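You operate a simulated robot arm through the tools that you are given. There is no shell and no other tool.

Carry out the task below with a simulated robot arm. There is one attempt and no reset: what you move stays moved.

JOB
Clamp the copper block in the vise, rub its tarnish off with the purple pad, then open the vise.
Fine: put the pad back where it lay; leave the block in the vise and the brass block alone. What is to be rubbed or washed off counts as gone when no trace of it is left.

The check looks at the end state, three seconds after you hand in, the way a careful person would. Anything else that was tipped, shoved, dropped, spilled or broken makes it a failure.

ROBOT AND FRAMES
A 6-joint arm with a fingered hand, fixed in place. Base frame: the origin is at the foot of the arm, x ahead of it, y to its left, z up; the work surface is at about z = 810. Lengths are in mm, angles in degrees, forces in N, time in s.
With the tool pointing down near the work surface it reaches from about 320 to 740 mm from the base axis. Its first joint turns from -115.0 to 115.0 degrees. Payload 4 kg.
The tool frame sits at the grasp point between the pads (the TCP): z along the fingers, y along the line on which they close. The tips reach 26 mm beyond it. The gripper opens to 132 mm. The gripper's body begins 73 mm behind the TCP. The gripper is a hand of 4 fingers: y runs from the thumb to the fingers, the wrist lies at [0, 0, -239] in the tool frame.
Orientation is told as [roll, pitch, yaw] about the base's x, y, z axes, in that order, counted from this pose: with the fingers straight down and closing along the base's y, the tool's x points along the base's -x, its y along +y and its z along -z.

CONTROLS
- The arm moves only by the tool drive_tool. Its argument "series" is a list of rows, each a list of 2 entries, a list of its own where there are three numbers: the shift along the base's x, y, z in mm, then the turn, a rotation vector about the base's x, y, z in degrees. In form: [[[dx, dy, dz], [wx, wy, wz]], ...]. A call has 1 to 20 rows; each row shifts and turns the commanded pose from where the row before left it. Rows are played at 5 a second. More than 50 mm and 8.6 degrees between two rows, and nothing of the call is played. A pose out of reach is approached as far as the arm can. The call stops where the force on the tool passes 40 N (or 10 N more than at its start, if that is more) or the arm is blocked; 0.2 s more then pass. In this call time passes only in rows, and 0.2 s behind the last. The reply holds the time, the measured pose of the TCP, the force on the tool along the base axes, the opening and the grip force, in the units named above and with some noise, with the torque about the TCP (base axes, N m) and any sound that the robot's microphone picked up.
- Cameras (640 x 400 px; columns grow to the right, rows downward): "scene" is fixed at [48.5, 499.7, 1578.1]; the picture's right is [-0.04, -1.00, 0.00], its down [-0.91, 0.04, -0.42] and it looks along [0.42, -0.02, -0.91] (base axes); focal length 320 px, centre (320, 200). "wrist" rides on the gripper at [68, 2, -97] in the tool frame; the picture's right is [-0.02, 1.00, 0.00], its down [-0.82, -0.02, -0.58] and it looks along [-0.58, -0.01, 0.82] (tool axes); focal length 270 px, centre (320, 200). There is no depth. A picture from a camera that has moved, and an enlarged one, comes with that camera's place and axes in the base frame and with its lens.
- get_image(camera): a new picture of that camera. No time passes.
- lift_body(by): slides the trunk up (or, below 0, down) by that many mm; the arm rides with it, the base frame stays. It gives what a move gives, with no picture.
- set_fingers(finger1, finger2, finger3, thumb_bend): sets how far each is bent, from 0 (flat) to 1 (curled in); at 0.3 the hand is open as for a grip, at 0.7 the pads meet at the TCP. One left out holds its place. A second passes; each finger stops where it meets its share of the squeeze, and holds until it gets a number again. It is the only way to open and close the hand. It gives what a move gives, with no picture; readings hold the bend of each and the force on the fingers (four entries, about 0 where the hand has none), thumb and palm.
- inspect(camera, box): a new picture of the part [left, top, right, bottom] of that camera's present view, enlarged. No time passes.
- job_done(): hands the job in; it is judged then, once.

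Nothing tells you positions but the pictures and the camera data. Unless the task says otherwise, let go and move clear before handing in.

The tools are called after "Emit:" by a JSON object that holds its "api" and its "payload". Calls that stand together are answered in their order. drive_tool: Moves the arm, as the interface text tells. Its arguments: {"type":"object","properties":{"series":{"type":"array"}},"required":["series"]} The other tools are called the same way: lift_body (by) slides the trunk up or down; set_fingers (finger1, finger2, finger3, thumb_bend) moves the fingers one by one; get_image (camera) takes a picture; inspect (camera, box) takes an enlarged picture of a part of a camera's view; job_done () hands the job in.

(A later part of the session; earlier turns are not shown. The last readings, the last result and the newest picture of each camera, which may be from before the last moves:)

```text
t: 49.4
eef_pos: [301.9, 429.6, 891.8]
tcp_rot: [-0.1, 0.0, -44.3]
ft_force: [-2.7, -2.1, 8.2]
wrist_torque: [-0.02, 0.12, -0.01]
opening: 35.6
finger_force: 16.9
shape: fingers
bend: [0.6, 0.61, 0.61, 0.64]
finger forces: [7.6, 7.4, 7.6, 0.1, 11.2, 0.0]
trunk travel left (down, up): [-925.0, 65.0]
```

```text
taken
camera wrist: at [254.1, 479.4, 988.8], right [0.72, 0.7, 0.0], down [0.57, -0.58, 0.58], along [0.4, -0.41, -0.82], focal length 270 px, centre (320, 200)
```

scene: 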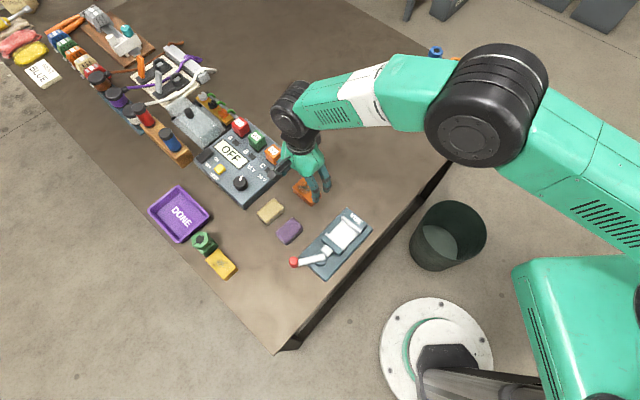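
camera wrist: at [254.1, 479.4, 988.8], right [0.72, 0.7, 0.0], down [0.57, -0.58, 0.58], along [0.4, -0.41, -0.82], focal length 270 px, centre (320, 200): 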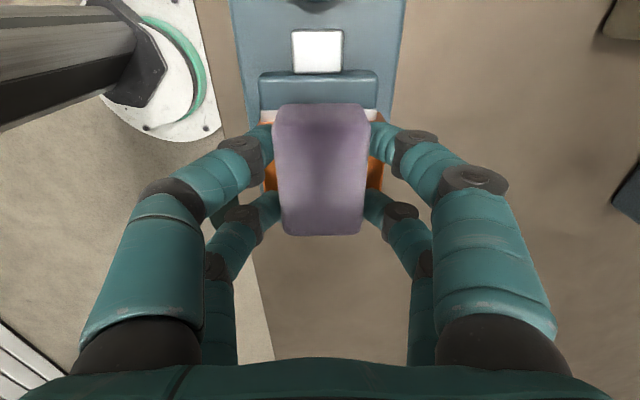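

Rubbing works at about 8 N pressure. Now longer strokes covering the whole length of the top.

Emit:
{"api": "drive_tool", "payload": {"series": [[[4.6, 4.7, 0], [0, 0, 0]], [[4.6, 4.7, 0], [0, 0, 0]], [[4.6, 4.7, 0], [0, 0, 0]], [[-4.6, -4.7, 0], [0, 0, 0]], [[-4.6, -4.7, 0], [0, 0, 0]], [[-4.6, -4.7, 0], [0, 0, 0]], [[-4.6, -4.7, 0], [0, 0, 0]], [[-4.6, -4.7, 0], [0, 0, 0]], [[-4.6, -4.7, 0], [0, 0, 0]], [[4.6, 4.7, 0], [0, 0, 0]], [[4.6, 4.7, 0], [0, 0, 0]], [[4.6, 4.7, 0], [0, 0, 0]], [[4.6, 4.7, 0], [0, 0, 0]], [[4.6, 4.7, 0], [0, 0, 0]], [[4.6, 4.7, 0], [0, 0, 0]], [[-4.6, -4.7, 0], [0, 0, 0]], [[-4.6, -4.7, 0], [0, 0, 0]], [[-4.6, -4.7, 0], [0, 0, 0]], [[0, 0, 0], [0, 0, 0]]]}}

Emit:
{"api": "get_image", "payload": {"camera": "wrist"}}

Emit:
{"api": "inspect", "payload": {"camera": "scene", "box": [300, 190, 390, 270]}}

```text
t: 53.4
eef_pos: [300.9, 430.7, 892.9]
tcp_rot: [-0.1, -0.1, -44.3]
ft_force: [2.8, 1.9, 4.9]
wrist_torque: [0.1, -0.09, 0.02]
opening: 35.8
finger_force: 16.5
shape: fingers
bend: [0.6, 0.6, 0.61, 0.64]
finger forces: [9.2, 8.7, 6.2, 0.0, 8.7, 0.1]
trunk travel left (down, up): [-925.0, 65.0]
```

```text
taken
camera wrist: at [253.6, 481.3, 988.6], right [0.72, 0.7, 0.0], down [0.57, -0.58, 0.58], along [0.4, -0.41, -0.82], focal length 270 px, centre (320, 200)
```

wrist: 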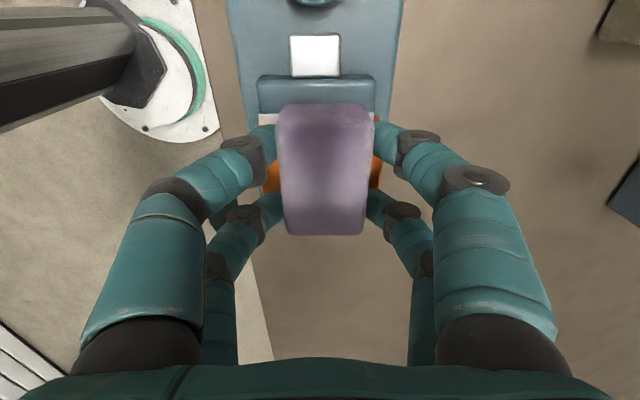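

```text
5.00 times, centred on (345, 230) of scene
camera zoom: at [48.5, 499.7, 1578.1], right [-0.04, -1.0, 0.0], down [-0.91, 0.04, -0.42], along [0.42, -0.02, -0.91], focal length 1603 px, centre (195, 50)
```

zoom: 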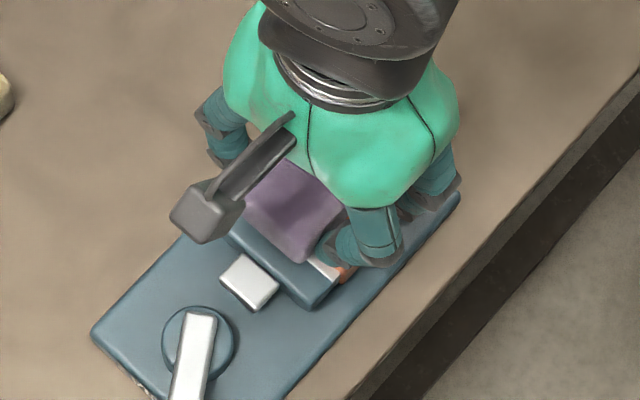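

I'll add strokes with small offsets across the block's width, at slightly more pressure, before checking the result.

Emit:
{"api": "drive_tool", "payload": {"series": [[[-4.3, 4.2, -0.5], [0, 0, 0]], [[4.6, 4.7, 0], [0, 0, 0]], [[4.6, 4.7, 0], [0, 0, 0]], [[4.6, 4.7, 0], [0, 0, 0]], [[-4.6, -4.7, 0], [0, 0, 0]], [[-4.6, -4.7, 0], [0, 0, 0]], [[-4.6, -4.7, 0], [0, 0, 0]], [[-4.6, -4.7, 0], [0, 0, 0]], [[-4.6, -4.7, 0], [0, 0, 0]], [[-4.6, -4.7, 0], [0, 0, 0]], [[8.6, -8.4, 0], [0, 0, 0]], [[4.6, 4.7, 0], [0, 0, 0]], [[4.6, 4.7, 0], [0, 0, 0]], [[4.6, 4.7, 0], [0, 0, 0]], [[4.6, 4.7, 0], [0, 0, 0]], [[4.6, 4.7, 0], [0, 0, 0]], [[4.6, 4.7, 0], [0, 0, 0]], [[-4.6, -4.7, 0], [0, 0, 0]], [[-4.6, -4.7, 0], [0, 0, 0]], [[-8.9, -0.5, 0], [0, 0, 0]]]}}

Emit:
{"api": "get_image", "payload": {"camera": "wrist"}}

```text
t: 57.6
eef_pos: [304.5, 432.3, 891.0]
tcp_rot: [0.1, 0.2, -44.3]
ft_force: [11.1, 0.2, 9.9]
wrist_torque: [0.11, -0.4, -0.09]
opening: 36.2
finger_force: 18.4
shape: fingers
bend: [0.58, 0.58, 0.63, 0.65]
finger forces: [10.6, 10.4, 9.0, 0.0, 6.5, 0.0]
trunk travel left (down, up): [-925.0, 65.0]
```

```text
taken
camera wrist: at [255.6, 482.0, 987.5], right [0.72, 0.7, 0.0], down [0.57, -0.59, 0.58], along [0.4, -0.41, -0.82], focal length 270 px, centre (320, 200)
```

wrist: 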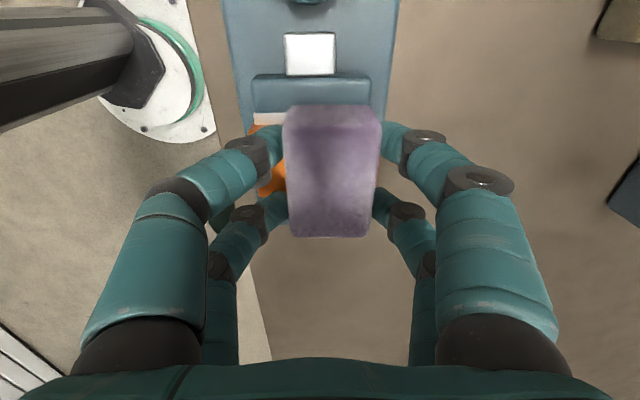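

Time to check: I'll lift the pad 45 mm and move toward the lever side so that the block's top is visible.

Emit:
{"api": "drive_tool", "payload": {"series": [[[0, 0, 15], [0, 0, 0]], [[0, 0, 30], [0, 0, 0]], [[-21.5, 21, 5], [0, 0, 0]], [[-21.5, 21, 0], [0, 0, 0]], [[-21.5, 21, 0], [0, 0, 0]], [[0, 0, 0], [0, 0, 0]]]}}

Emit:
{"api": "get_image", "payload": {"camera": "wrist"}}

Emit:
{"api": "inspect", "payload": {"camera": "wrist", "box": [230, 200, 430, 320]}}

Emit:
{"api": "inspect", "payload": {"camera": "scene", "box": [310, 190, 390, 260]}}

```text
t: 59.0
eef_pos: [237.3, 494.2, 939.2]
tcp_rot: [0.0, 0.0, -44.4]
ft_force: [-0.2, 0.5, -1.1]
wrist_torque: [0.01, 0.0, 0.02]
opening: 35.7
finger_force: 15.1
shape: fingers
bend: [0.58, 0.58, 0.61, 0.64]
finger forces: [7.8, 7.2, 6.4, 0.0, 8.5, 0.0]
trunk travel left (down, up): [-925.0, 65.0]
```

```text
taken
camera wrist: at [188.7, 544.4, 1035.4], right [0.72, 0.7, 0.0], down [0.57, -0.58, 0.58], along [0.4, -0.41, -0.82], focal length 270 px, centre (320, 200)
```

wrist: 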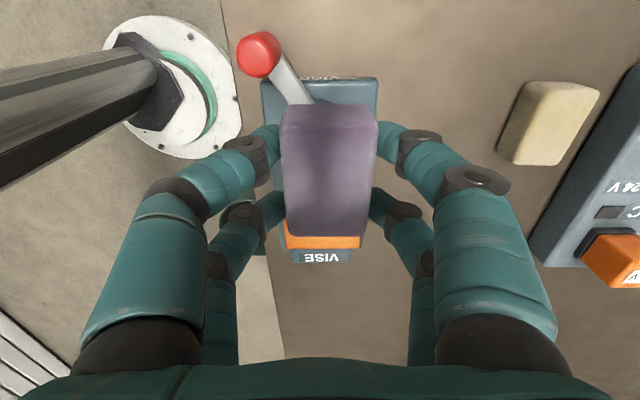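

```text
3.20 times, centred on (330, 260) of wrist
camera zoom: at [188.7, 544.4, 1035.4], right [0.72, 0.7, 0.0], down [0.57, -0.58, 0.58], along [0.4, -0.41, -0.82], focal length 865 px, centre (288, 8)
```

zoom: 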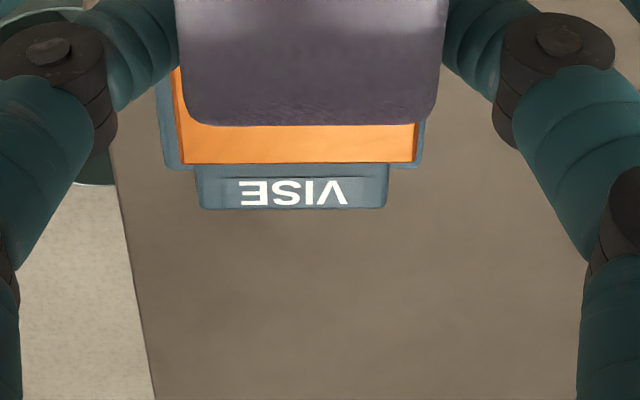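

```text
5.71 times, centred on (350, 225) of scene
camera zoom: at [48.5, 499.7, 1578.1], right [-0.04, -1.0, 0.0], down [-0.91, 0.04, -0.42], along [0.42, -0.02, -0.91], focal length 1832 px, centre (149, 57)
```

zoom: 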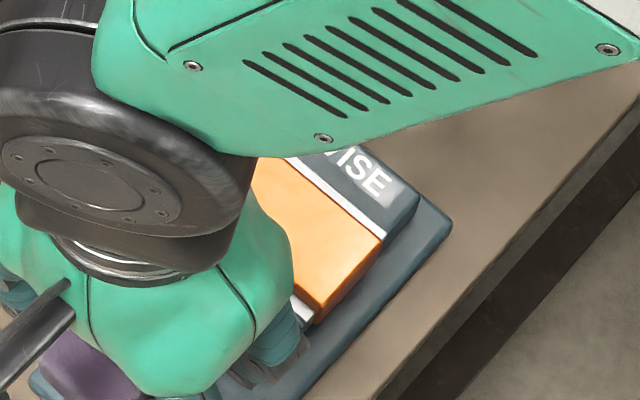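

The visible part looks clean. I'll move over toward the pad's home spot, from where the scene camera sees the whole block.

Emit:
{"api": "drive_tool", "payload": {"series": [[[19.5, 16.7, 0], [0, 0, -0.9]], [[19.5, 16.7, 0], [0, 0, -0.9]], [[19.5, 16.7, 0], [0, 0, -0.9]], [[19.5, 16.7, 0], [0, 0, -0.9]], [[0, 0, 0], [0, 0, 0]]]}}

Emit:
{"api": "inspect", "payload": {"camera": "scene", "box": [310, 190, 390, 260]}}

Emit:
{"api": "get_image", "payload": {"camera": "wrist"}}

```text
t: 60.2
eef_pos: [315.9, 559.5, 941.0]
tcp_rot: [0.0, 0.0, -47.9]
ft_force: [0.6, 0.2, 0.0]
wrist_torque: [0.03, -0.01, 0.0]
opening: 35.7
finger_force: 14.7
shape: fingers
bend: [0.58, 0.58, 0.61, 0.64]
finger forces: [7.8, 7.3, 6.5, 0.0, 8.5, 0.0]
trunk travel left (down, up): [-925.0, 65.0]
```

```text
5.71 times, centred on (350, 225) of scene
camera zoom: at [48.5, 499.7, 1578.1], right [-0.04, -1.0, 0.0], down [-0.91, 0.04, -0.42], along [0.42, -0.02, -0.91], focal length 1832 px, centre (149, 57)
```

zoom: 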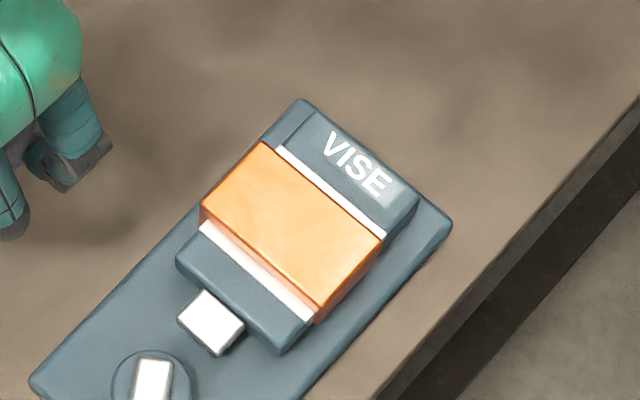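

```text
taken
camera wrist: at [270.8, 611.1, 1037.7], right [0.76, 0.65, 0.0], down [0.53, -0.62, 0.58], along [0.38, -0.44, -0.82], focal length 270 px, centre (320, 200)
```

wrist: 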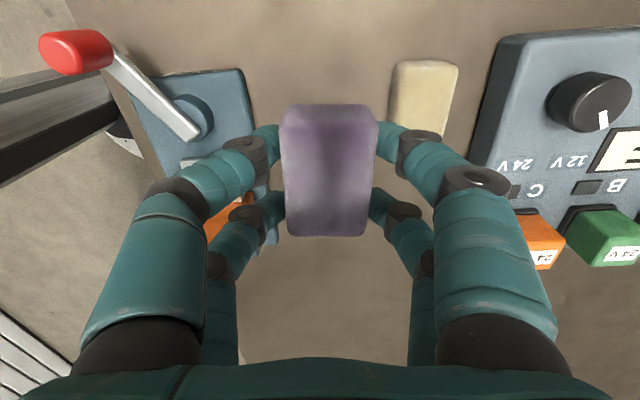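

The top looks clean; I'll zoom in tightly to look for any faint trace.

Emit:
{"api": "inspect", "payload": {"camera": "scene", "box": [330, 210, 362, 235]}}

Emit:
{"api": "inspect", "payload": {"camera": "scene", "box": [334, 212, 350, 222]}}

Emit:
{"api": "inspect", "payload": {"camera": "scene", "box": [345, 216, 361, 232]}}

```text
16.00 times, centred on (346, 222) of scene
camera zoom: at [48.5, 499.7, 1578.1], right [-0.04, -1.0, 0.0], down [-0.91, 0.04, -0.42], along [0.42, -0.02, -0.91], focal length 5128 px, centre (-96, -160)
```

zoom: 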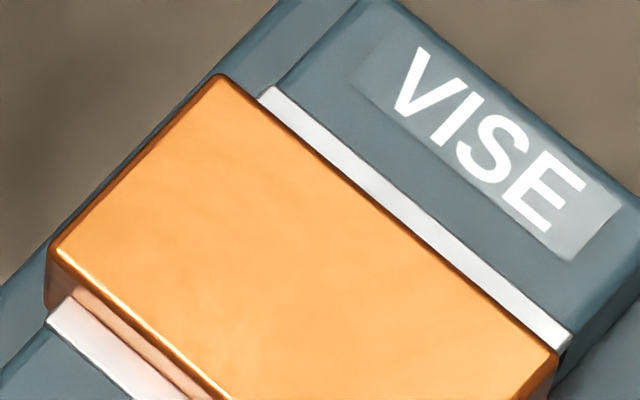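

```text
16.00 times, centred on (342, 217) of scene
camera zoom: at [48.5, 499.7, 1578.1], right [-0.04, -1.0, 0.0], down [-0.91, 0.04, -0.42], along [0.42, -0.02, -0.91], focal length 5128 px, centre (-32, -72)
```

zoom: 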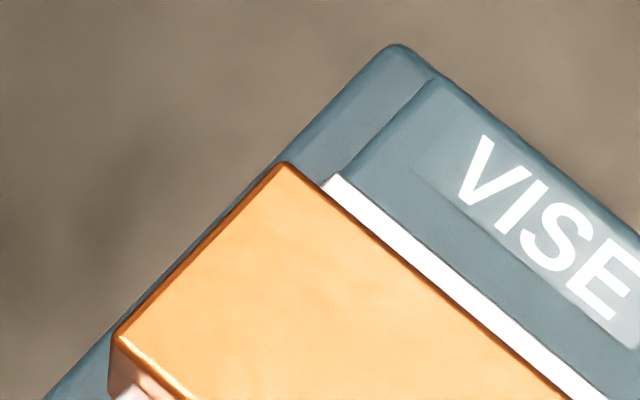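

```text
16.00 times, centred on (353, 224) of scene
camera zoom: at [48.5, 499.7, 1578.1], right [-0.04, -1.0, 0.0], down [-0.91, 0.04, -0.42], along [0.42, -0.02, -0.91], focal length 5128 px, centre (-208, -184)
```

zoom: 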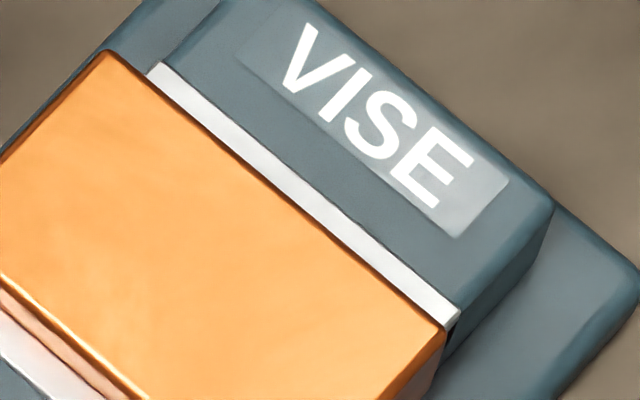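

Emit:
{"api": "inspect", "payload": {"camera": "scene", "box": [336, 214, 366, 234]}}

Emit:
{"api": "inspect", "payload": {"camera": "wrist", "box": [190, 170, 290, 260]}}

Emit:
{"api": "inspect", "payload": {"camera": "wrist", "box": [220, 60, 420, 260]}}

```text
16.00 times, centred on (351, 224) of scene
camera zoom: at [48.5, 499.7, 1578.1], right [-0.04, -1.0, 0.0], down [-0.91, 0.04, -0.42], along [0.42, -0.02, -0.91], focal length 5128 px, centre (-176, -184)
```

zoom: 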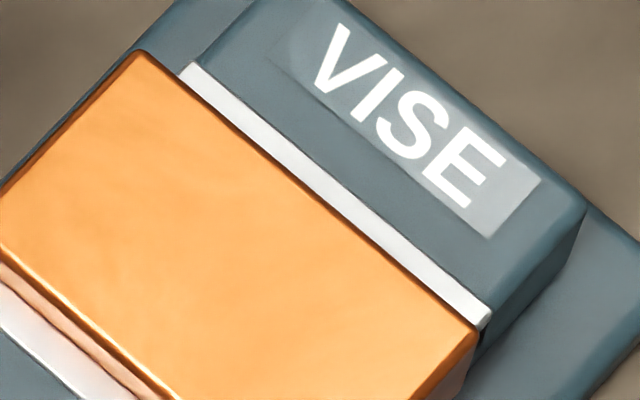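

```text
4.44 times, centred on (240, 215) of wrist
camera zoom: at [270.8, 611.1, 1037.7], right [0.76, 0.65, 0.0], down [0.53, -0.62, 0.58], along [0.38, -0.44, -0.82], focal length 1201 px, centre (676, 133)
```

zoom: 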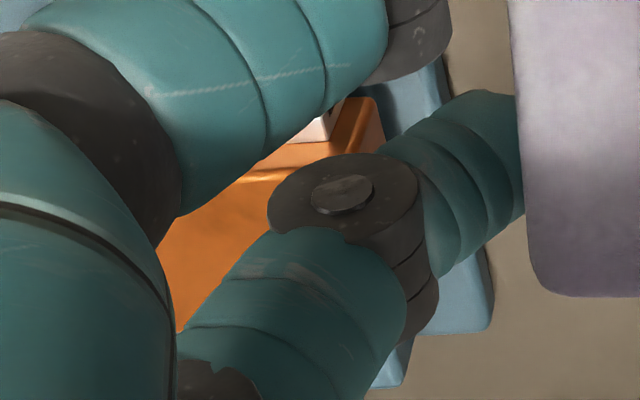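

```text
2.00 times, centred on (320, 160) of wrist
camera zoom: at [270.8, 611.1, 1037.7], right [0.76, 0.65, 0.0], down [0.53, -0.62, 0.58], along [0.38, -0.44, -0.82], focal length 541 px, centre (320, 280)
```

zoom: 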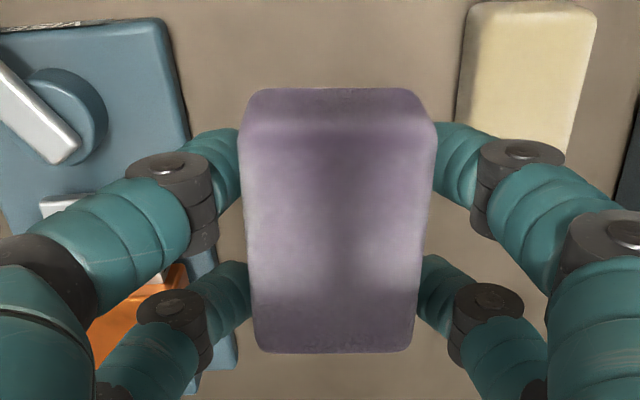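

The scene view shows clean copper, but a wrist zoom has a wavy dark patch that may be a reflection. I'll carry the pad to where the wrist camera sees the whole block top to be sure.

Emit:
{"api": "drive_tool", "payload": {"series": [[[4.5, -33, 0], [0, 0, 0]], [[5, -33, 0], [0, 0, 0]], [[5, -33, 0], [0, 0, 0]], [[5, -33, 0], [0, 0, 0]], [[5, -33, 0], [0, 0, 0]], [[0, 0, 0], [0, 0, 0]]]}}

Emit:
{"api": "get_image", "payload": {"camera": "wrist"}}

Emit:
{"api": "inspect", "payload": {"camera": "wrist", "box": [260, 0, 400, 110]}}

```text
t: 61.6
eef_pos: [339.1, 395.1, 943.9]
tcp_rot: [0.0, 0.0, -47.9]
ft_force: [0.4, -0.1, -0.3]
wrist_torque: [0.02, 0.01, -0.01]
opening: 35.8
finger_force: 14.4
shape: fingers
bend: [0.58, 0.58, 0.61, 0.64]
finger forces: [7.8, 7.3, 6.5, 0.0, 8.8, 0.0]
trunk travel left (down, up): [-925.0, 65.0]
```

```text
taken
camera wrist: at [294.9, 446.2, 1040.9], right [0.76, 0.65, 0.0], down [0.53, -0.62, 0.58], along [0.38, -0.44, -0.82], focal length 270 px, centre (320, 200)
```

wrist: 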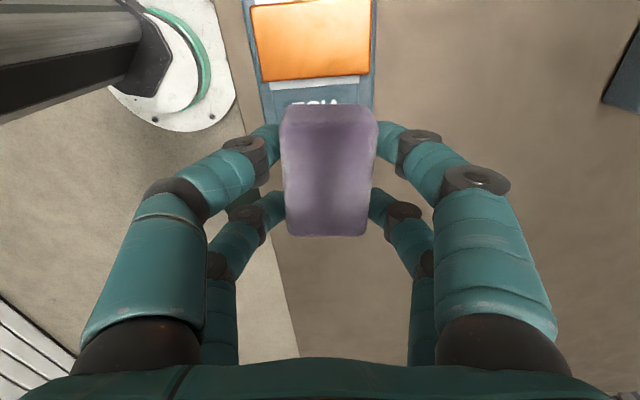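

```text
3.64 times, centred on (330, 55) of wrist
camera zoom: at [294.9, 446.2, 1040.9], right [0.76, 0.65, 0.0], down [0.53, -0.62, 0.58], along [0.38, -0.44, -0.82], focal length 983 px, centre (284, 727)
```

zoom: 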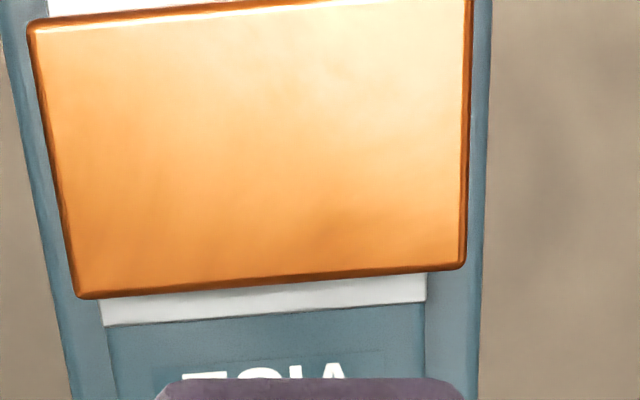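

The top looks smooth and clean from here too, with only soft shading. As a precaution I'll do one more rubbing round with the pad already in hand.

Emit:
{"api": "drive_tool", "payload": {"series": [[[-13, 11, 0], [0, 0, 1.2]], [[-13, 11, 0], [0, 0, 1.2]], [[-12, 11, 0], [0, 0, 1.2]], [[0, 0, -20], [0, 0, 0]], [[0, 0, -20], [0, 0, 0]], [[0, 0, -7], [0, 0, 0]], [[0, 0, 0], [0, 0, 0]]]}}

Emit:
{"api": "get_image", "payload": {"camera": "wrist"}}

```text
t: 63.2
eef_pos: [300.1, 428.3, 893.7]
tcp_rot: [-0.1, 0.1, -44.4]
ft_force: [-0.7, 0.5, -1.4]
wrist_torque: [-0.02, -0.01, -0.01]
opening: 35.9
finger_force: 15.5
shape: fingers
bend: [0.58, 0.58, 0.61, 0.64]
finger forces: [7.7, 7.3, 6.4, 0.0, 8.6, 0.0]
trunk travel left (down, up): [-925.0, 65.0]
```

```text
taken
camera wrist: at [252.2, 478.2, 990.6], right [0.72, 0.7, 0.0], down [0.57, -0.58, 0.58], along [0.4, -0.41, -0.82], focal length 270 px, centre (320, 200)
```

wrist: 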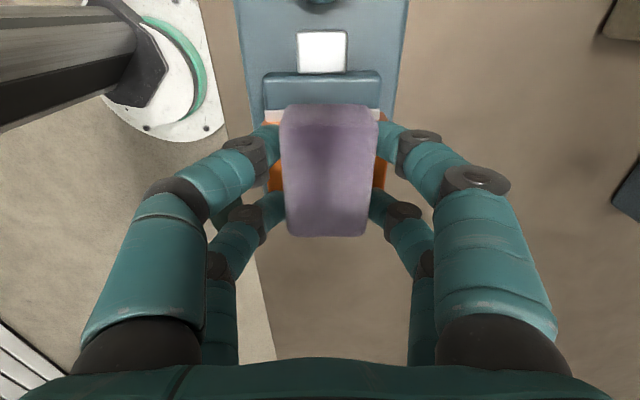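

Emit:
{"api": "drive_tool", "payload": {"series": [[[0, 0, -1.5], [0, 0, 0]], [[0, 0, -1.0], [0, 0, 0]], [[0, 0, 0], [0, 0, 0]]]}}

```text
t: 64.0
eef_pos: [302.1, 428.2, 892.3]
tcp_rot: [0.0, 0.0, -44.3]
ft_force: [-0.5, 1.4, -0.5]
wrist_torque: [0.06, -0.02, 0.0]
opening: 35.7
finger_force: 15.3
shape: fingers
bend: [0.58, 0.58, 0.61, 0.64]
finger forces: [8.5, 7.3, 6.4, 0.0, 8.7, 0.0]
trunk travel left (down, up): [-925.0, 65.0]
```

The pad hovers just above the copper; I'll come down one more millimetre or so.

Emit:
{"api": "drive_tool", "payload": {"series": [[[0, 0, -1.0], [0, 0, 0]], [[0, 0, -0.7], [0, 0, 0]], [[0, 0, 0], [0, 0, 0]]]}}

```text
t: 64.8
eef_pos: [302.8, 429.8, 891.5]
tcp_rot: [0.2, -0.1, -44.2]
ft_force: [-0.9, 3.0, 15.7]
wrist_torque: [0.43, -0.22, 0.06]
opening: 35.5
finger_force: 23.6
shape: fingers
bend: [0.59, 0.6, 0.61, 0.64]
finger forces: [17.4, 13.8, 7.1, 0.1, 9.3, 0.0]
trunk travel left (down, up): [-925.0, 65.0]
```

Pressing at 15 N; I'll ease off slightly and run full-length strokes.

Emit:
{"api": "drive_tool", "payload": {"series": [[[0, 0, 0.5], [0, 0, 0]], [[4.2, 4.3, 0], [0, 0, 0]], [[4.2, 4.3, 0], [0, 0, 0]], [[4.2, 4.3, 0], [0, 0, 0]], [[-4.2, -4.3, 0], [0, 0, 0]], [[-4.2, -4.3, 0], [0, 0, 0]], [[-4.2, -4.3, 0], [0, 0, 0]], [[-4.2, -4.3, 0], [0, 0, 0]], [[-4.2, -4.3, 0], [0, 0, 0]], [[-4.2, -4.3, 0], [0, 0, 0]], [[4.2, 4.3, 0], [0, 0, 0]], [[4.2, 4.3, 0], [0, 0, 0]], [[4.2, 4.3, 0], [0, 0, 0]], [[4.2, 4.3, 0], [0, 0, 0]], [[4.2, 4.3, 0], [0, 0, 0]], [[4.2, 4.3, 0], [0, 0, 0]], [[-4.2, -4.3, 0], [0, 0, 0]], [[-4.2, -4.3, 0], [0, 0, 0]], [[-4.2, -4.3, 0], [0, 0, 0]], [[0, 0, 0], [0, 0, 0]]]}}

Emit:
{"api": "get_image", "payload": {"camera": "wrist"}}

```text
t: 69.0
eef_pos: [302.9, 430.7, 889.4]
tcp_rot: [0.2, 0.1, -44.3]
ft_force: [9.0, 4.6, 14.4]
wrist_torque: [0.29, -0.44, -0.04]
opening: 36.3
finger_force: 22.2
shape: fingers
bend: [0.57, 0.58, 0.65, 0.65]
finger forces: [13.0, 13.6, 9.9, 0.0, 7.7, 0.0]
trunk travel left (down, up): [-925.0, 65.0]
```

```text
taken
camera wrist: at [255.4, 479.6, 986.9], right [0.72, 0.7, 0.0], down [0.57, -0.59, 0.58], along [0.4, -0.41, -0.82], focal length 270 px, centre (320, 200)
```

wrist: 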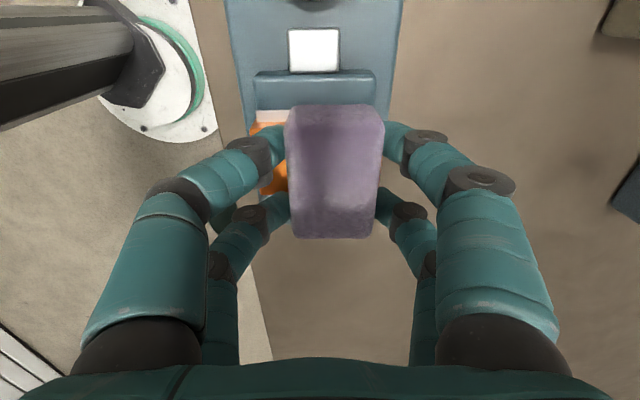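

That's plenty of rubbing. I'll lift and carry the pad back over its home spot, then check both the block and the pad's pose in the hand.

Emit:
{"api": "drive_tool", "payload": {"series": [[[0, 0, 12], [0, 0, 0]], [[0, 0, 20], [0, 0, 0]], [[0, 0, 20], [0, 0, 0]], [[2.5, 26.5, 0], [0, 0, -0.7]], [[2.5, 26.5, 0], [0, 0, -0.7]], [[2.5, 26.5, 0], [0, 0, -0.7]], [[2.5, 26.5, 0], [0, 0, -0.7]], [[2.5, 26, 0], [0, 0, -0.7]], [[0, 0, 0], [0, 0, 0]]]}}

Emit:
{"api": "inspect", "payload": {"camera": "scene", "box": [330, 205, 370, 240]}}

Emit:
{"api": "inspect", "payload": {"camera": "wrist", "box": [220, 60, 420, 240]}}

```text
t: 71.0
eef_pos: [317.0, 561.5, 943.5]
tcp_rot: [0.0, 0.0, -47.8]
ft_force: [0.0, -0.1, -1.0]
wrist_torque: [0.0, 0.02, -0.02]
opening: 36.1
finger_force: 15.2
shape: fingers
bend: [0.58, 0.58, 0.62, 0.64]
finger forces: [7.8, 7.4, 6.3, 0.1, 8.7, 0.0]
trunk travel left (down, up): [-925.0, 65.0]
```

```text
11.43 times, centred on (350, 222) of scene
camera zoom: at [48.5, 499.7, 1578.1], right [-0.04, -1.0, 0.0], down [-0.91, 0.04, -0.42], along [0.42, -0.02, -0.91], focal length 3663 px, centre (-23, -57)
```

zoom: 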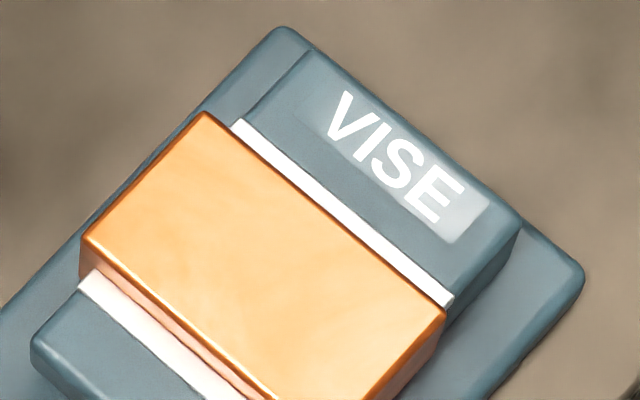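

```text
2.22 times, centred on (320, 150) of wrist
camera zoom: at [271.6, 614.2, 1039.8], right [0.76, 0.65, 0.0], down [0.53, -0.62, 0.58], along [0.38, -0.44, -0.82], focal length 601 px, centre (320, 311)
```

zoom: 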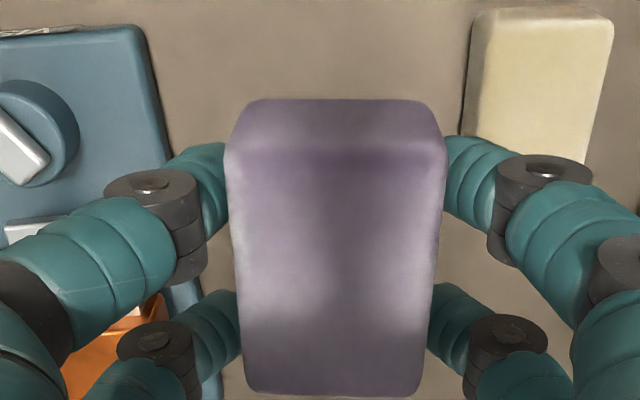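

The block is clean from every view. The pad sits about 4 mm off centre in the hand, so I'll shift to match its original spot at (315.2, 563.8) and lower it to just above the table.

Emit:
{"api": "drive_tool", "payload": {"series": [[[-5.2, 0, 0], [0, 0, 0]], [[0, 0, -20], [0, 0, 0]], [[0, 0, -20], [0, 0, 0]], [[0, 0, -20], [0, 0, 0]], [[0, 0, -20], [0, 0, 0]], [[0, 0, -13], [0, 0, 0]], [[0, 0, 0], [0, 0, 0]]]}}

Emit:
{"api": "get_image", "payload": {"camera": "wrist"}}

```text
t: 72.6
eef_pos: [310.5, 559.5, 849.4]
tcp_rot: [0.1, 0.0, -47.8]
ft_force: [-0.6, 0.3, 0.1]
wrist_torque: [0.01, -0.02, 0.03]
opening: 35.7
finger_force: 15.0
shape: fingers
bend: [0.58, 0.58, 0.62, 0.64]
finger forces: [7.6, 7.4, 6.4, 0.1, 8.7, 0.0]
trunk travel left (down, up): [-925.0, 65.0]
```

```text
taken
camera wrist: at [266.0, 612.3, 945.8], right [0.76, 0.65, 0.0], down [0.53, -0.62, 0.58], along [0.38, -0.44, -0.82], focal length 270 px, centre (320, 200)
```

wrist: 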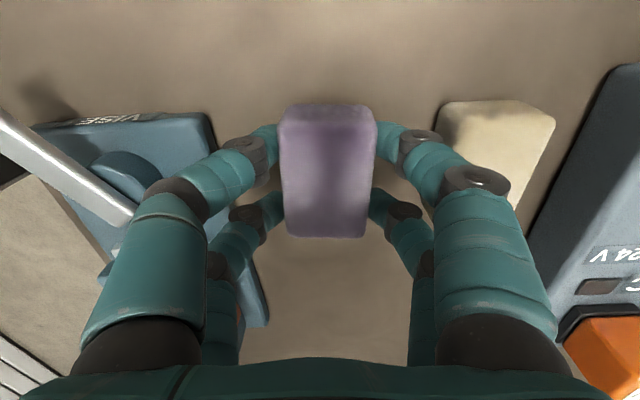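

A small correction of 2 mm, then down in fine steps until the pad touches the table.

Emit:
{"api": "drive_tool", "payload": {"series": [[[0.8, 2.0, 0], [0, 0, 0]], [[0, 0, -2], [0, 0, 0]], [[0, 0, -2], [0, 0, 0]], [[0, 0, -1], [0, 0, 0]], [[0, 0, 0], [0, 0, 0]]]}}

```text
t: 73.8
eef_pos: [310.7, 562.3, 844.5]
tcp_rot: [0.0, 0.0, -47.7]
ft_force: [0.1, 0.2, -0.3]
wrist_torque: [0.03, -0.01, 0.02]
opening: 35.6
finger_force: 15.4
shape: fingers
bend: [0.58, 0.58, 0.62, 0.64]
finger forces: [7.7, 7.4, 6.3, 0.0, 8.6, 0.0]
trunk travel left (down, up): [-925.0, 65.0]
```

Emit:
{"api": "drive_tool", "payload": {"series": [[[0, 0, -1], [0, 0, 0]], [[0, 0, -1], [0, 0, 0]], [[0, 0, 0], [0, 0, 0]]]}}

```text
t: 74.6
eef_pos: [310.5, 563.9, 843.8]
tcp_rot: [0.0, 0.0, -47.8]
ft_force: [-0.1, 0.0, 0.7]
wrist_torque: [0.01, 0.0, -0.03]
opening: 36.0
finger_force: 15.5
shape: fingers
bend: [0.58, 0.58, 0.62, 0.64]
finger forces: [8.6, 7.5, 6.5, 0.0, 8.7, 0.0]
trunk travel left (down, up): [-925.0, 65.0]
```

Nearly there, with barely any force; one more millimetre.

Emit:
{"api": "drive_tool", "payload": {"series": [[[0, 0, -0.8], [0, 0, 0]], [[0, 0, 0], [0, 0, 0]]]}}

Emit:
{"api": "inspect", "payload": {"camera": "wrist", "box": [220, 60, 420, 240]}}

```text
t: 75.2
eef_pos: [309.7, 562.6, 842.0]
tcp_rot: [0.1, 0.0, -47.7]
ft_force: [0.4, 1.5, 3.8]
wrist_torque: [0.14, -0.12, 0.05]
opening: 35.9
finger_force: 16.3
shape: fingers
bend: [0.58, 0.58, 0.62, 0.64]
finger forces: [10.3, 8.8, 6.4, 0.0, 8.6, 0.0]
trunk travel left (down, up): [-925.0, 65.0]
```

```text
2.22 times, centred on (320, 150) of wrist
camera zoom: at [265.2, 615.5, 938.8], right [0.76, 0.65, 0.0], down [0.53, -0.62, 0.58], along [0.38, -0.44, -0.82], focal length 601 px, centre (320, 311)
```

zoom: 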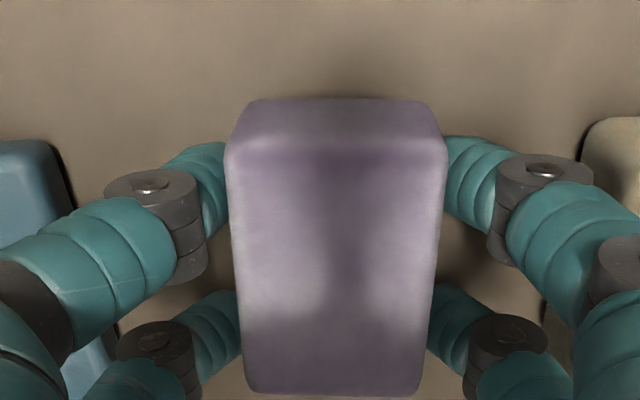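

The pad touches the table at 4 N. By my comparison it's about 2.6 mm and 1° off its original place, so I'll lift slightly, correct, and set it down again.

Emit:
{"api": "drive_tool", "payload": {"series": [[[0, 0, 3], [0, 0, 0]], [[1.8, -2.0, 0], [0, 0, 1.0]], [[0, 0, 0], [0, 0, 0]], [[0, 0, -1.5], [0, 0, 0]], [[0, 0, -1.3], [0, 0, 0]], [[0, 0, 0], [0, 0, 0]]]}}

Emit:
{"api": "inspect", "payload": {"camera": "wrist", "box": [220, 60, 420, 240]}}

```text
t: 76.6
eef_pos: [311.1, 563.4, 841.3]
tcp_rot: [0.1, -0.1, -46.8]
ft_force: [0.0, 0.3, 4.2]
wrist_torque: [0.14, -0.1, 0.03]
opening: 36.1
finger_force: 17.9
shape: fingers
bend: [0.58, 0.59, 0.61, 0.64]
finger forces: [11.0, 9.8, 6.6, 0.0, 9.0, 0.0]
trunk travel left (down, up): [-925.0, 65.0]
```

```text
2.22 times, centred on (320, 150) of wrist
camera zoom: at [266.4, 613.2, 938.7], right [0.75, 0.67, 0.0], down [0.54, -0.61, 0.58], along [0.39, -0.43, -0.82], focal length 601 px, centre (320, 311)
```

zoom: 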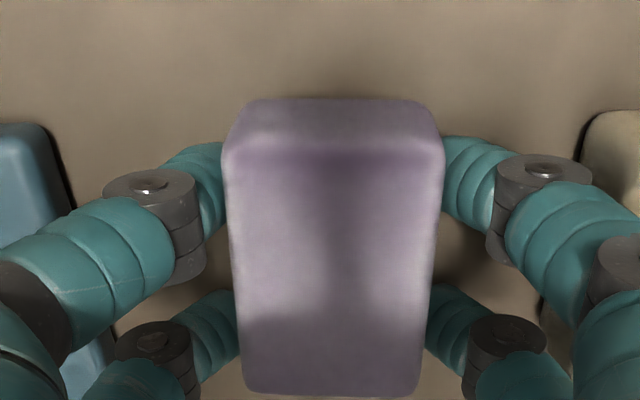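

Set down at 4 N. I'll open the fingers to about 52 mm, staying clear of the beige pad and the vise.

Emit:
{"api": "set_fingers", "payload": {"finger1": 0.54, "finger2": 0.54, "finger3": 0.56, "thumb_bend": 0.56}}

Emit:
{"api": "inspect", "payload": {"camera": "wrist", "box": [220, 60, 420, 240]}}

```text
t: 77.6
eef_pos: [311.5, 561.9, 842.8]
tcp_rot: [0.1, 0.0, -46.7]
ft_force: [-1.1, -0.1, 12.9]
wrist_torque: [0.1, -0.09, 0.04]
opening: 45.6
finger_force: 5.8
shape: fingers
bend: [0.56, 0.56, 0.57, 0.56]
finger forces: [4.1, 4.4, 2.9, 0.0, 1.3, 0.0]
trunk travel left (down, up): [-925.0, 65.0]
```

```text
2.22 times, centred on (320, 150) of wrist
camera zoom: at [266.1, 612.7, 939.1], right [0.75, 0.67, 0.0], down [0.54, -0.61, 0.58], along [0.39, -0.43, -0.82], focal length 601 px, centre (320, 311)
```

zoom: 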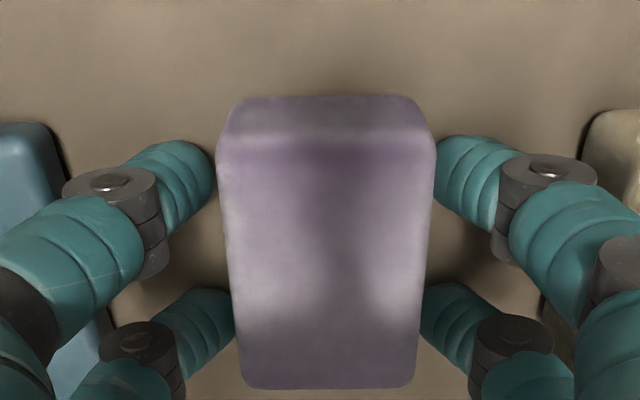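

The fingers loosened but 13 N is pushing up on the hand. I'll ease up 1.5 mm and read again.

Emit:
{"api": "drive_tool", "payload": {"series": [[[0, 0, 1.5], [0, 0, 0]], [[0, 0, 0], [0, 0, 0]]]}}

Emit:
{"api": "inspect", "payload": {"camera": "wrist", "box": [220, 60, 420, 240]}}

```text
t: 78.2
eef_pos: [311.8, 560.6, 842.3]
tcp_rot: [-0.1, 0.0, -46.7]
ft_force: [-1.4, 0.1, 4.7]
wrist_torque: [0.1, -0.06, 0.02]
opening: 46.5
finger_force: 2.4
shape: fingers
bend: [0.56, 0.56, 0.56, 0.56]
finger forces: [2.5, 2.3, 0.3, 0.1, 0.1, 0.1]
trunk travel left (down, up): [-925.0, 65.0]
```

```text
2.22 times, centred on (320, 150) of wrist
camera zoom: at [265.8, 612.4, 939.2], right [0.75, 0.67, 0.0], down [0.54, -0.61, 0.58], along [0.38, -0.43, -0.82], focal length 601 px, centre (320, 311)
```

zoom: 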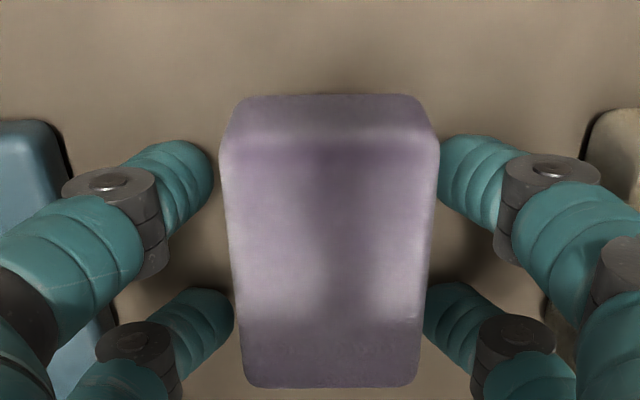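

Forces drop as I rise, so the fingertips were touching the table. Up another 2 mm.

Emit:
{"api": "drive_tool", "payload": {"series": [[[0, 0, 1.0], [0, 0, 0]], [[0, 0, 1.0], [0, 0, 0]], [[0, 0, 0], [0, 0, 0]]]}}

Emit:
{"api": "inspect", "payload": {"camera": "wrist", "box": [220, 60, 420, 240]}}

```text
t: 79.0
eef_pos: [311.6, 560.7, 845.1]
tcp_rot: [-0.1, -0.1, -46.8]
ft_force: [-0.5, 1.3, -0.2]
wrist_torque: [-0.02, -0.02, 0.02]
opening: 48.4
finger_force: 0.1
shape: fingers
bend: [0.54, 0.54, 0.56, 0.56]
finger forces: [0.0, 0.0, 0.0, 0.0, 0.0, 0.1]
trunk travel left (down, up): [-925.0, 65.0]
```

```text
2.22 times, centred on (320, 150) of wrist
camera zoom: at [266.0, 612.5, 941.3], right [0.75, 0.67, 0.0], down [0.54, -0.61, 0.58], along [0.38, -0.43, -0.82], focal length 601 px, centre (320, 311)
```

zoom: 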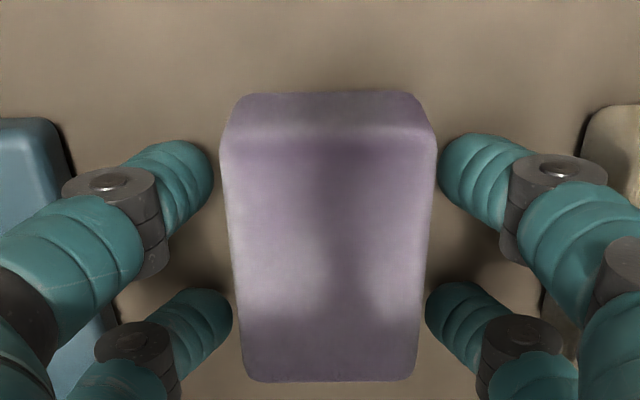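

The fingers are free now. I'll open a little wider and rise straight up.

Emit:
{"api": "set_fingers", "payload": {"finger1": 0.525, "finger2": 0.525, "finger3": 0.54, "thumb_bend": 0.54}}

Emit:
{"api": "drive_tool", "payload": {"series": [[[0, 0, 10], [0, 0, 0]], [[0, 0, 20], [0, 0, 0]], [[0, 0, 30], [0, 0, 0]], [[0, 0, 40], [0, 0, 0]], [[0, 0, 0], [0, 0, 0]]]}}

Emit:
{"api": "get_image", "payload": {"camera": "wrist"}}

Emit:
{"api": "inspect", "payload": {"camera": "scene", "box": [240, 160, 400, 290]}}

```text
t: 80.0
eef_pos: [311.0, 560.3, 845.2]
tcp_rot: [0.0, 0.0, -46.8]
ft_force: [1.0, 0.5, 0.3]
wrist_torque: [0.02, 0.0, -0.01]
opening: 55.1
finger_force: 0.0
shape: fingers
bend: [0.52, 0.52, 0.54, 0.54]
finger forces: [0.0, 0.0, 0.1, 0.0, 0.0, 0.0]
trunk travel left (down, up): [-925.0, 65.0]
```

```text
t: 81.2
eef_pos: [311.8, 559.8, 944.7]
tcp_rot: [0.1, 0.1, -46.8]
ft_force: [0.4, -0.3, 0.1]
wrist_torque: [0.01, 0.01, 0.02]
opening: 55.3
finger_force: 0.0
shape: fingers
bend: [0.52, 0.52, 0.54, 0.54]
finger forces: [0.1, 0.0, 0.1, 0.1, 0.1, 0.1]
trunk travel left (down, up): [-925.0, 65.0]
```

```text
taken
camera wrist: at [266.5, 611.0, 1041.4], right [0.75, 0.67, 0.0], down [0.54, -0.61, 0.58], along [0.38, -0.43, -0.82], focal length 270 px, centre (320, 200)
```

wrist: 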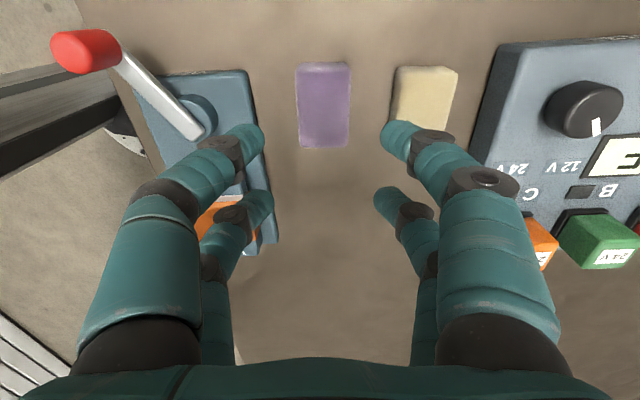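

```text
3.08 times, centred on (320, 225) of scene
camera zoom: at [48.5, 499.7, 1578.1], right [-0.04, -1.0, 0.0], down [-0.91, 0.04, -0.42], along [0.42, -0.02, -0.91], focal length 986 px, centre (320, 123)
```

zoom: 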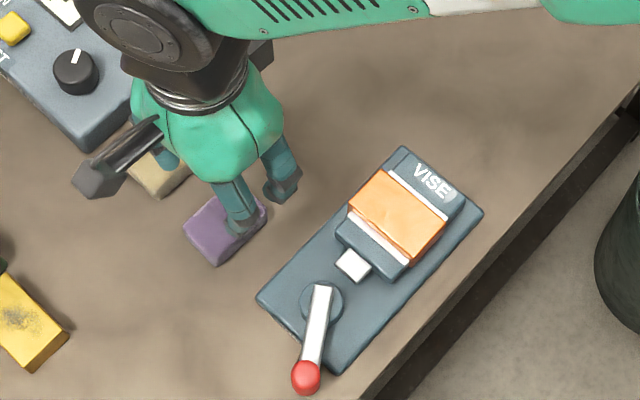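

The pad lies back on its spot and the block top is clean. Now to reopen the vise: I'll go above the knob, near (178, 509), with thumb and finger1 as a cage again.

Emit:
{"api": "drive_tool", "payload": {"series": [[[-24, -12.7, 0], [0, 0, 0.5]], [[-24, -12.7, 0], [0, 0, 0.5]], [[-24, -12.7, 0], [0, 0, 0.5]], [[-24, -12.7, 0], [0, 0, 0.5]], [[-24, -12.6, 0], [0, 0, 0.5]], [[0, 0, 0], [0, 0, 0]]]}}

Emit:
{"api": "set_fingers", "payload": {"finger1": 0.57, "finger2": 0.42, "finger3": 0.42, "thumb_bend": 0.57}}

Emit:
{"api": "get_image", "payload": {"camera": "wrist"}}

Emit:
{"api": "inspect", "payload": {"camera": "wrist", "box": [220, 60, 420, 240]}}

```text
t: 82.6
eef_pos: [191.1, 498.5, 947.3]
tcp_rot: [0.1, -0.1, -44.2]
ft_force: [0.8, 0.7, -0.4]
wrist_torque: [0.01, 0.01, 0.0]
opening: 55.2
finger_force: 0.0
shape: fingers
bend: [0.52, 0.52, 0.54, 0.54]
finger forces: [0.1, 0.0, 0.0, 0.0, 0.0, 0.1]
trunk travel left (down, up): [-925.0, 65.0]
```

```text
t: 83.6
eef_pos: [190.2, 496.6, 946.7]
tcp_rot: [0.0, 0.0, -44.2]
ft_force: [-0.6, 0.3, 0.6]
wrist_torque: [-0.01, 0.01, -0.01]
opening: 46.5
finger_force: 0.0
shape: fingers
bend: [0.56, 0.42, 0.42, 0.56]
finger forces: [0.0, 0.1, 0.0, 0.0, 0.0, 0.1]
trunk travel left (down, up): [-925.0, 65.0]
```

```text
taken
camera wrist: at [142.7, 547.6, 1043.5], right [0.72, 0.7, 0.0], down [0.57, -0.58, 0.58], along [0.4, -0.41, -0.82], focal length 270 px, centre (320, 200)
```

wrist: 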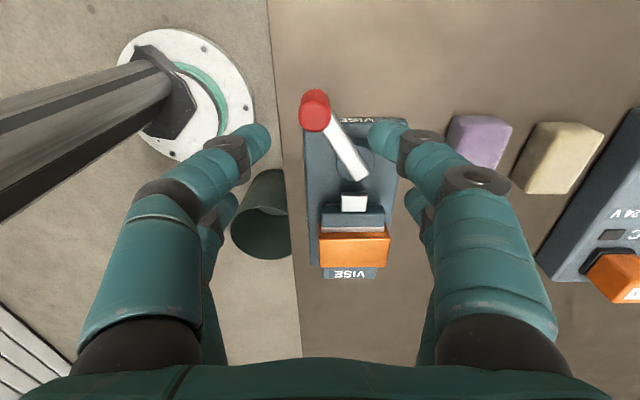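

```text
2.22 times, centred on (320, 150) of wrist
camera zoom: at [142.7, 547.6, 1043.5], right [0.72, 0.7, 0.0], down [0.57, -0.58, 0.58], along [0.4, -0.41, -0.82], focal length 601 px, centre (320, 311)
```

zoom: 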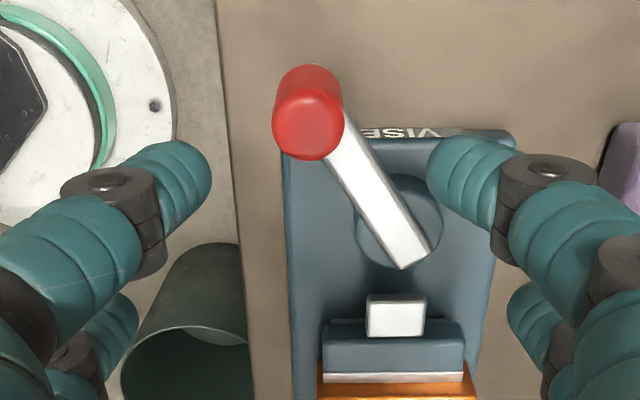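

The knob is at tool (13, -2); I'll shift 5.6 mm so it sits between the near pair and lower the tips around it.

Emit:
{"api": "drive_tool", "payload": {"series": [[[4.0, -3.9, 0], [0, 0, 0]], [[0, 0, -20], [0, 0, 0]], [[0, 0, -15], [0, 0, 0]], [[0, 0, 0], [0, 0, 0]]]}}

Emit:
{"api": "inspect", "payload": {"camera": "wrist", "box": [220, 60, 420, 240]}}

```text
t: 84.6
eef_pos: [195.5, 493.1, 910.5]
tcp_rot: [0.0, 0.0, -44.2]
ft_force: [-0.1, 1.0, 0.2]
wrist_torque: [0.0, 0.0, -0.01]
opening: 46.3
finger_force: 0.2
shape: fingers
bend: [0.56, 0.42, 0.42, 0.56]
finger forces: [0.0, 0.1, 0.0, 0.0, 0.1, 0.1]
trunk travel left (down, up): [-925.0, 65.0]
```

```text
2.22 times, centred on (320, 150) of wrist
camera zoom: at [147.7, 543.2, 1007.7], right [0.72, 0.7, 0.0], down [0.57, -0.58, 0.58], along [0.4, -0.41, -0.82], focal length 601 px, centre (320, 311)
```

zoom: 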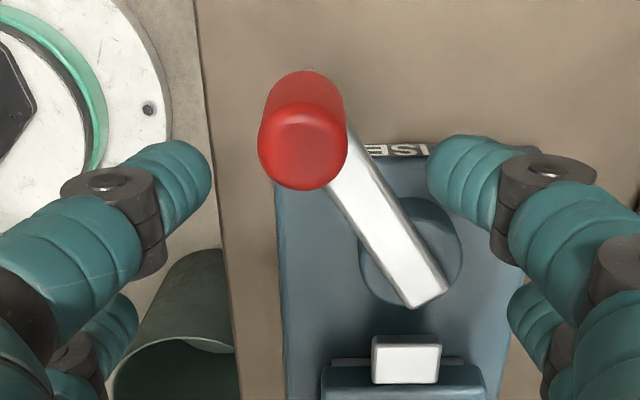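

Emit:
{"api": "drive_tool", "payload": {"series": [[[-1, 1, -8], [0, 0, 0]], [[0, 0, -8], [0, 0, 0]], [[0, 0, -6], [0, 0, 0]], [[0, 0, 0], [0, 0, 0]]]}}

Emit:
{"api": "get_image", "payload": {"camera": "wrist"}}

```text
t: 85.6
eef_pos: [195.5, 494.8, 888.5]
tcp_rot: [-0.1, 0.0, -44.3]
ft_force: [-0.4, 0.4, 0.1]
wrist_torque: [0.0, 0.01, 0.0]
opening: 46.2
finger_force: 0.0
shape: fingers
bend: [0.56, 0.42, 0.42, 0.56]
finger forces: [0.1, 0.0, 0.0, 0.0, 0.0, 0.0]
trunk travel left (down, up): [-925.0, 65.0]
```

```text
taken
camera wrist: at [147.0, 543.2, 984.0], right [0.72, 0.7, 0.0], down [0.57, -0.58, 0.58], along [0.4, -0.41, -0.82], focal length 270 px, centre (320, 200)
```

wrist: 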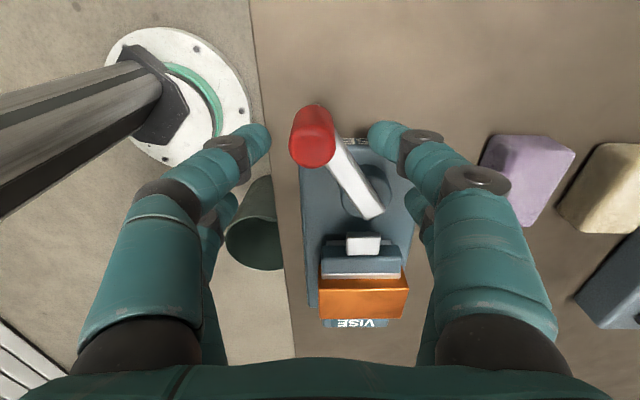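

The knob is caged. I'll push it back clockwise with the thumb, first making contact and then following the arc.

Emit:
{"api": "drive_tool", "payload": {"series": [[[1.5, 3.4, 0], [0, 0, 0]], [[1.5, 3.4, 0], [0, 0, 0]], [[1.6, 3.4, 0], [0, 0, 0]], [[1.2, 3.5, 0], [0, 0, 0]], [[1.3, 3.5, 0], [0, 0, 0]]]}}

Emit:
{"api": "get_image", "payload": {"camera": "wrist"}}

```text
t: 86.8
eef_pos: [202.2, 512.2, 888.1]
tcp_rot: [0.0, 0.0, -44.2]
ft_force: [-2.4, -0.5, 1.8]
wrist_torque: [0.01, 0.08, -0.02]
opening: 47.9
finger_force: 0.5
shape: fingers
bend: [0.56, 0.42, 0.42, 0.55]
finger forces: [0.0, 0.0, 0.0, 0.0, 1.8, 0.0]
trunk travel left (down, up): [-925.0, 65.0]
```

```text
taken
camera wrist: at [154.3, 561.1, 984.1], right [0.72, 0.7, 0.0], down [0.57, -0.58, 0.58], along [0.4, -0.41, -0.82], focal length 270 px, centre (320, 200)
```

wrist: 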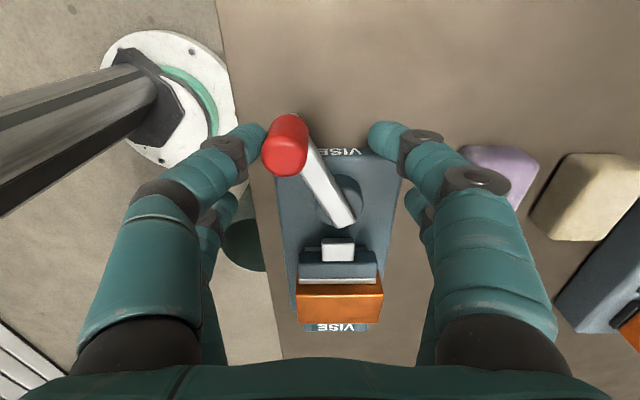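

Contact at about 2 N and the lever begins to turn. Continuing along the arc.

Emit:
{"api": "drive_tool", "payload": {"series": [[[1.7, 3.6, 0], [0, 0, 0]], [[2.6, 4.7, 0], [0, 0, 0]], [[2.9, 4.8, 0], [0, 0, 0]], [[3.4, 4.3, 0], [0, 0, 0]], [[3.7, 4.2, 0], [0, 0, 0]]]}}

Emit:
{"api": "get_image", "payload": {"camera": "wrist"}}

```text
t: 88.0
eef_pos: [217.0, 535.9, 887.6]
tcp_rot: [0.0, -0.1, -44.2]
ft_force: [-0.6, 0.1, 1.5]
wrist_torque: [0.0, 0.03, 0.03]
opening: 46.9
finger_force: 0.1
shape: fingers
bend: [0.56, 0.42, 0.42, 0.56]
finger forces: [0.1, 0.0, 0.0, 0.0, 0.5, 0.0]
trunk travel left (down, up): [-925.0, 65.0]
```

```text
taken
camera wrist: at [168.5, 584.2, 984.3], right [0.72, 0.7, 0.0], down [0.57, -0.58, 0.58], along [0.4, -0.41, -0.82], focal length 270 px, centre (320, 200)
```

wrist: 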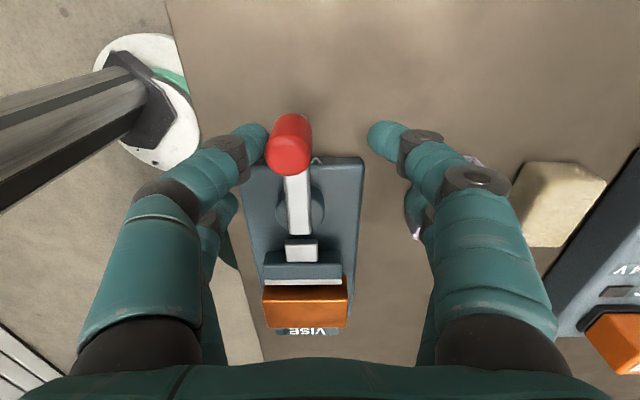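

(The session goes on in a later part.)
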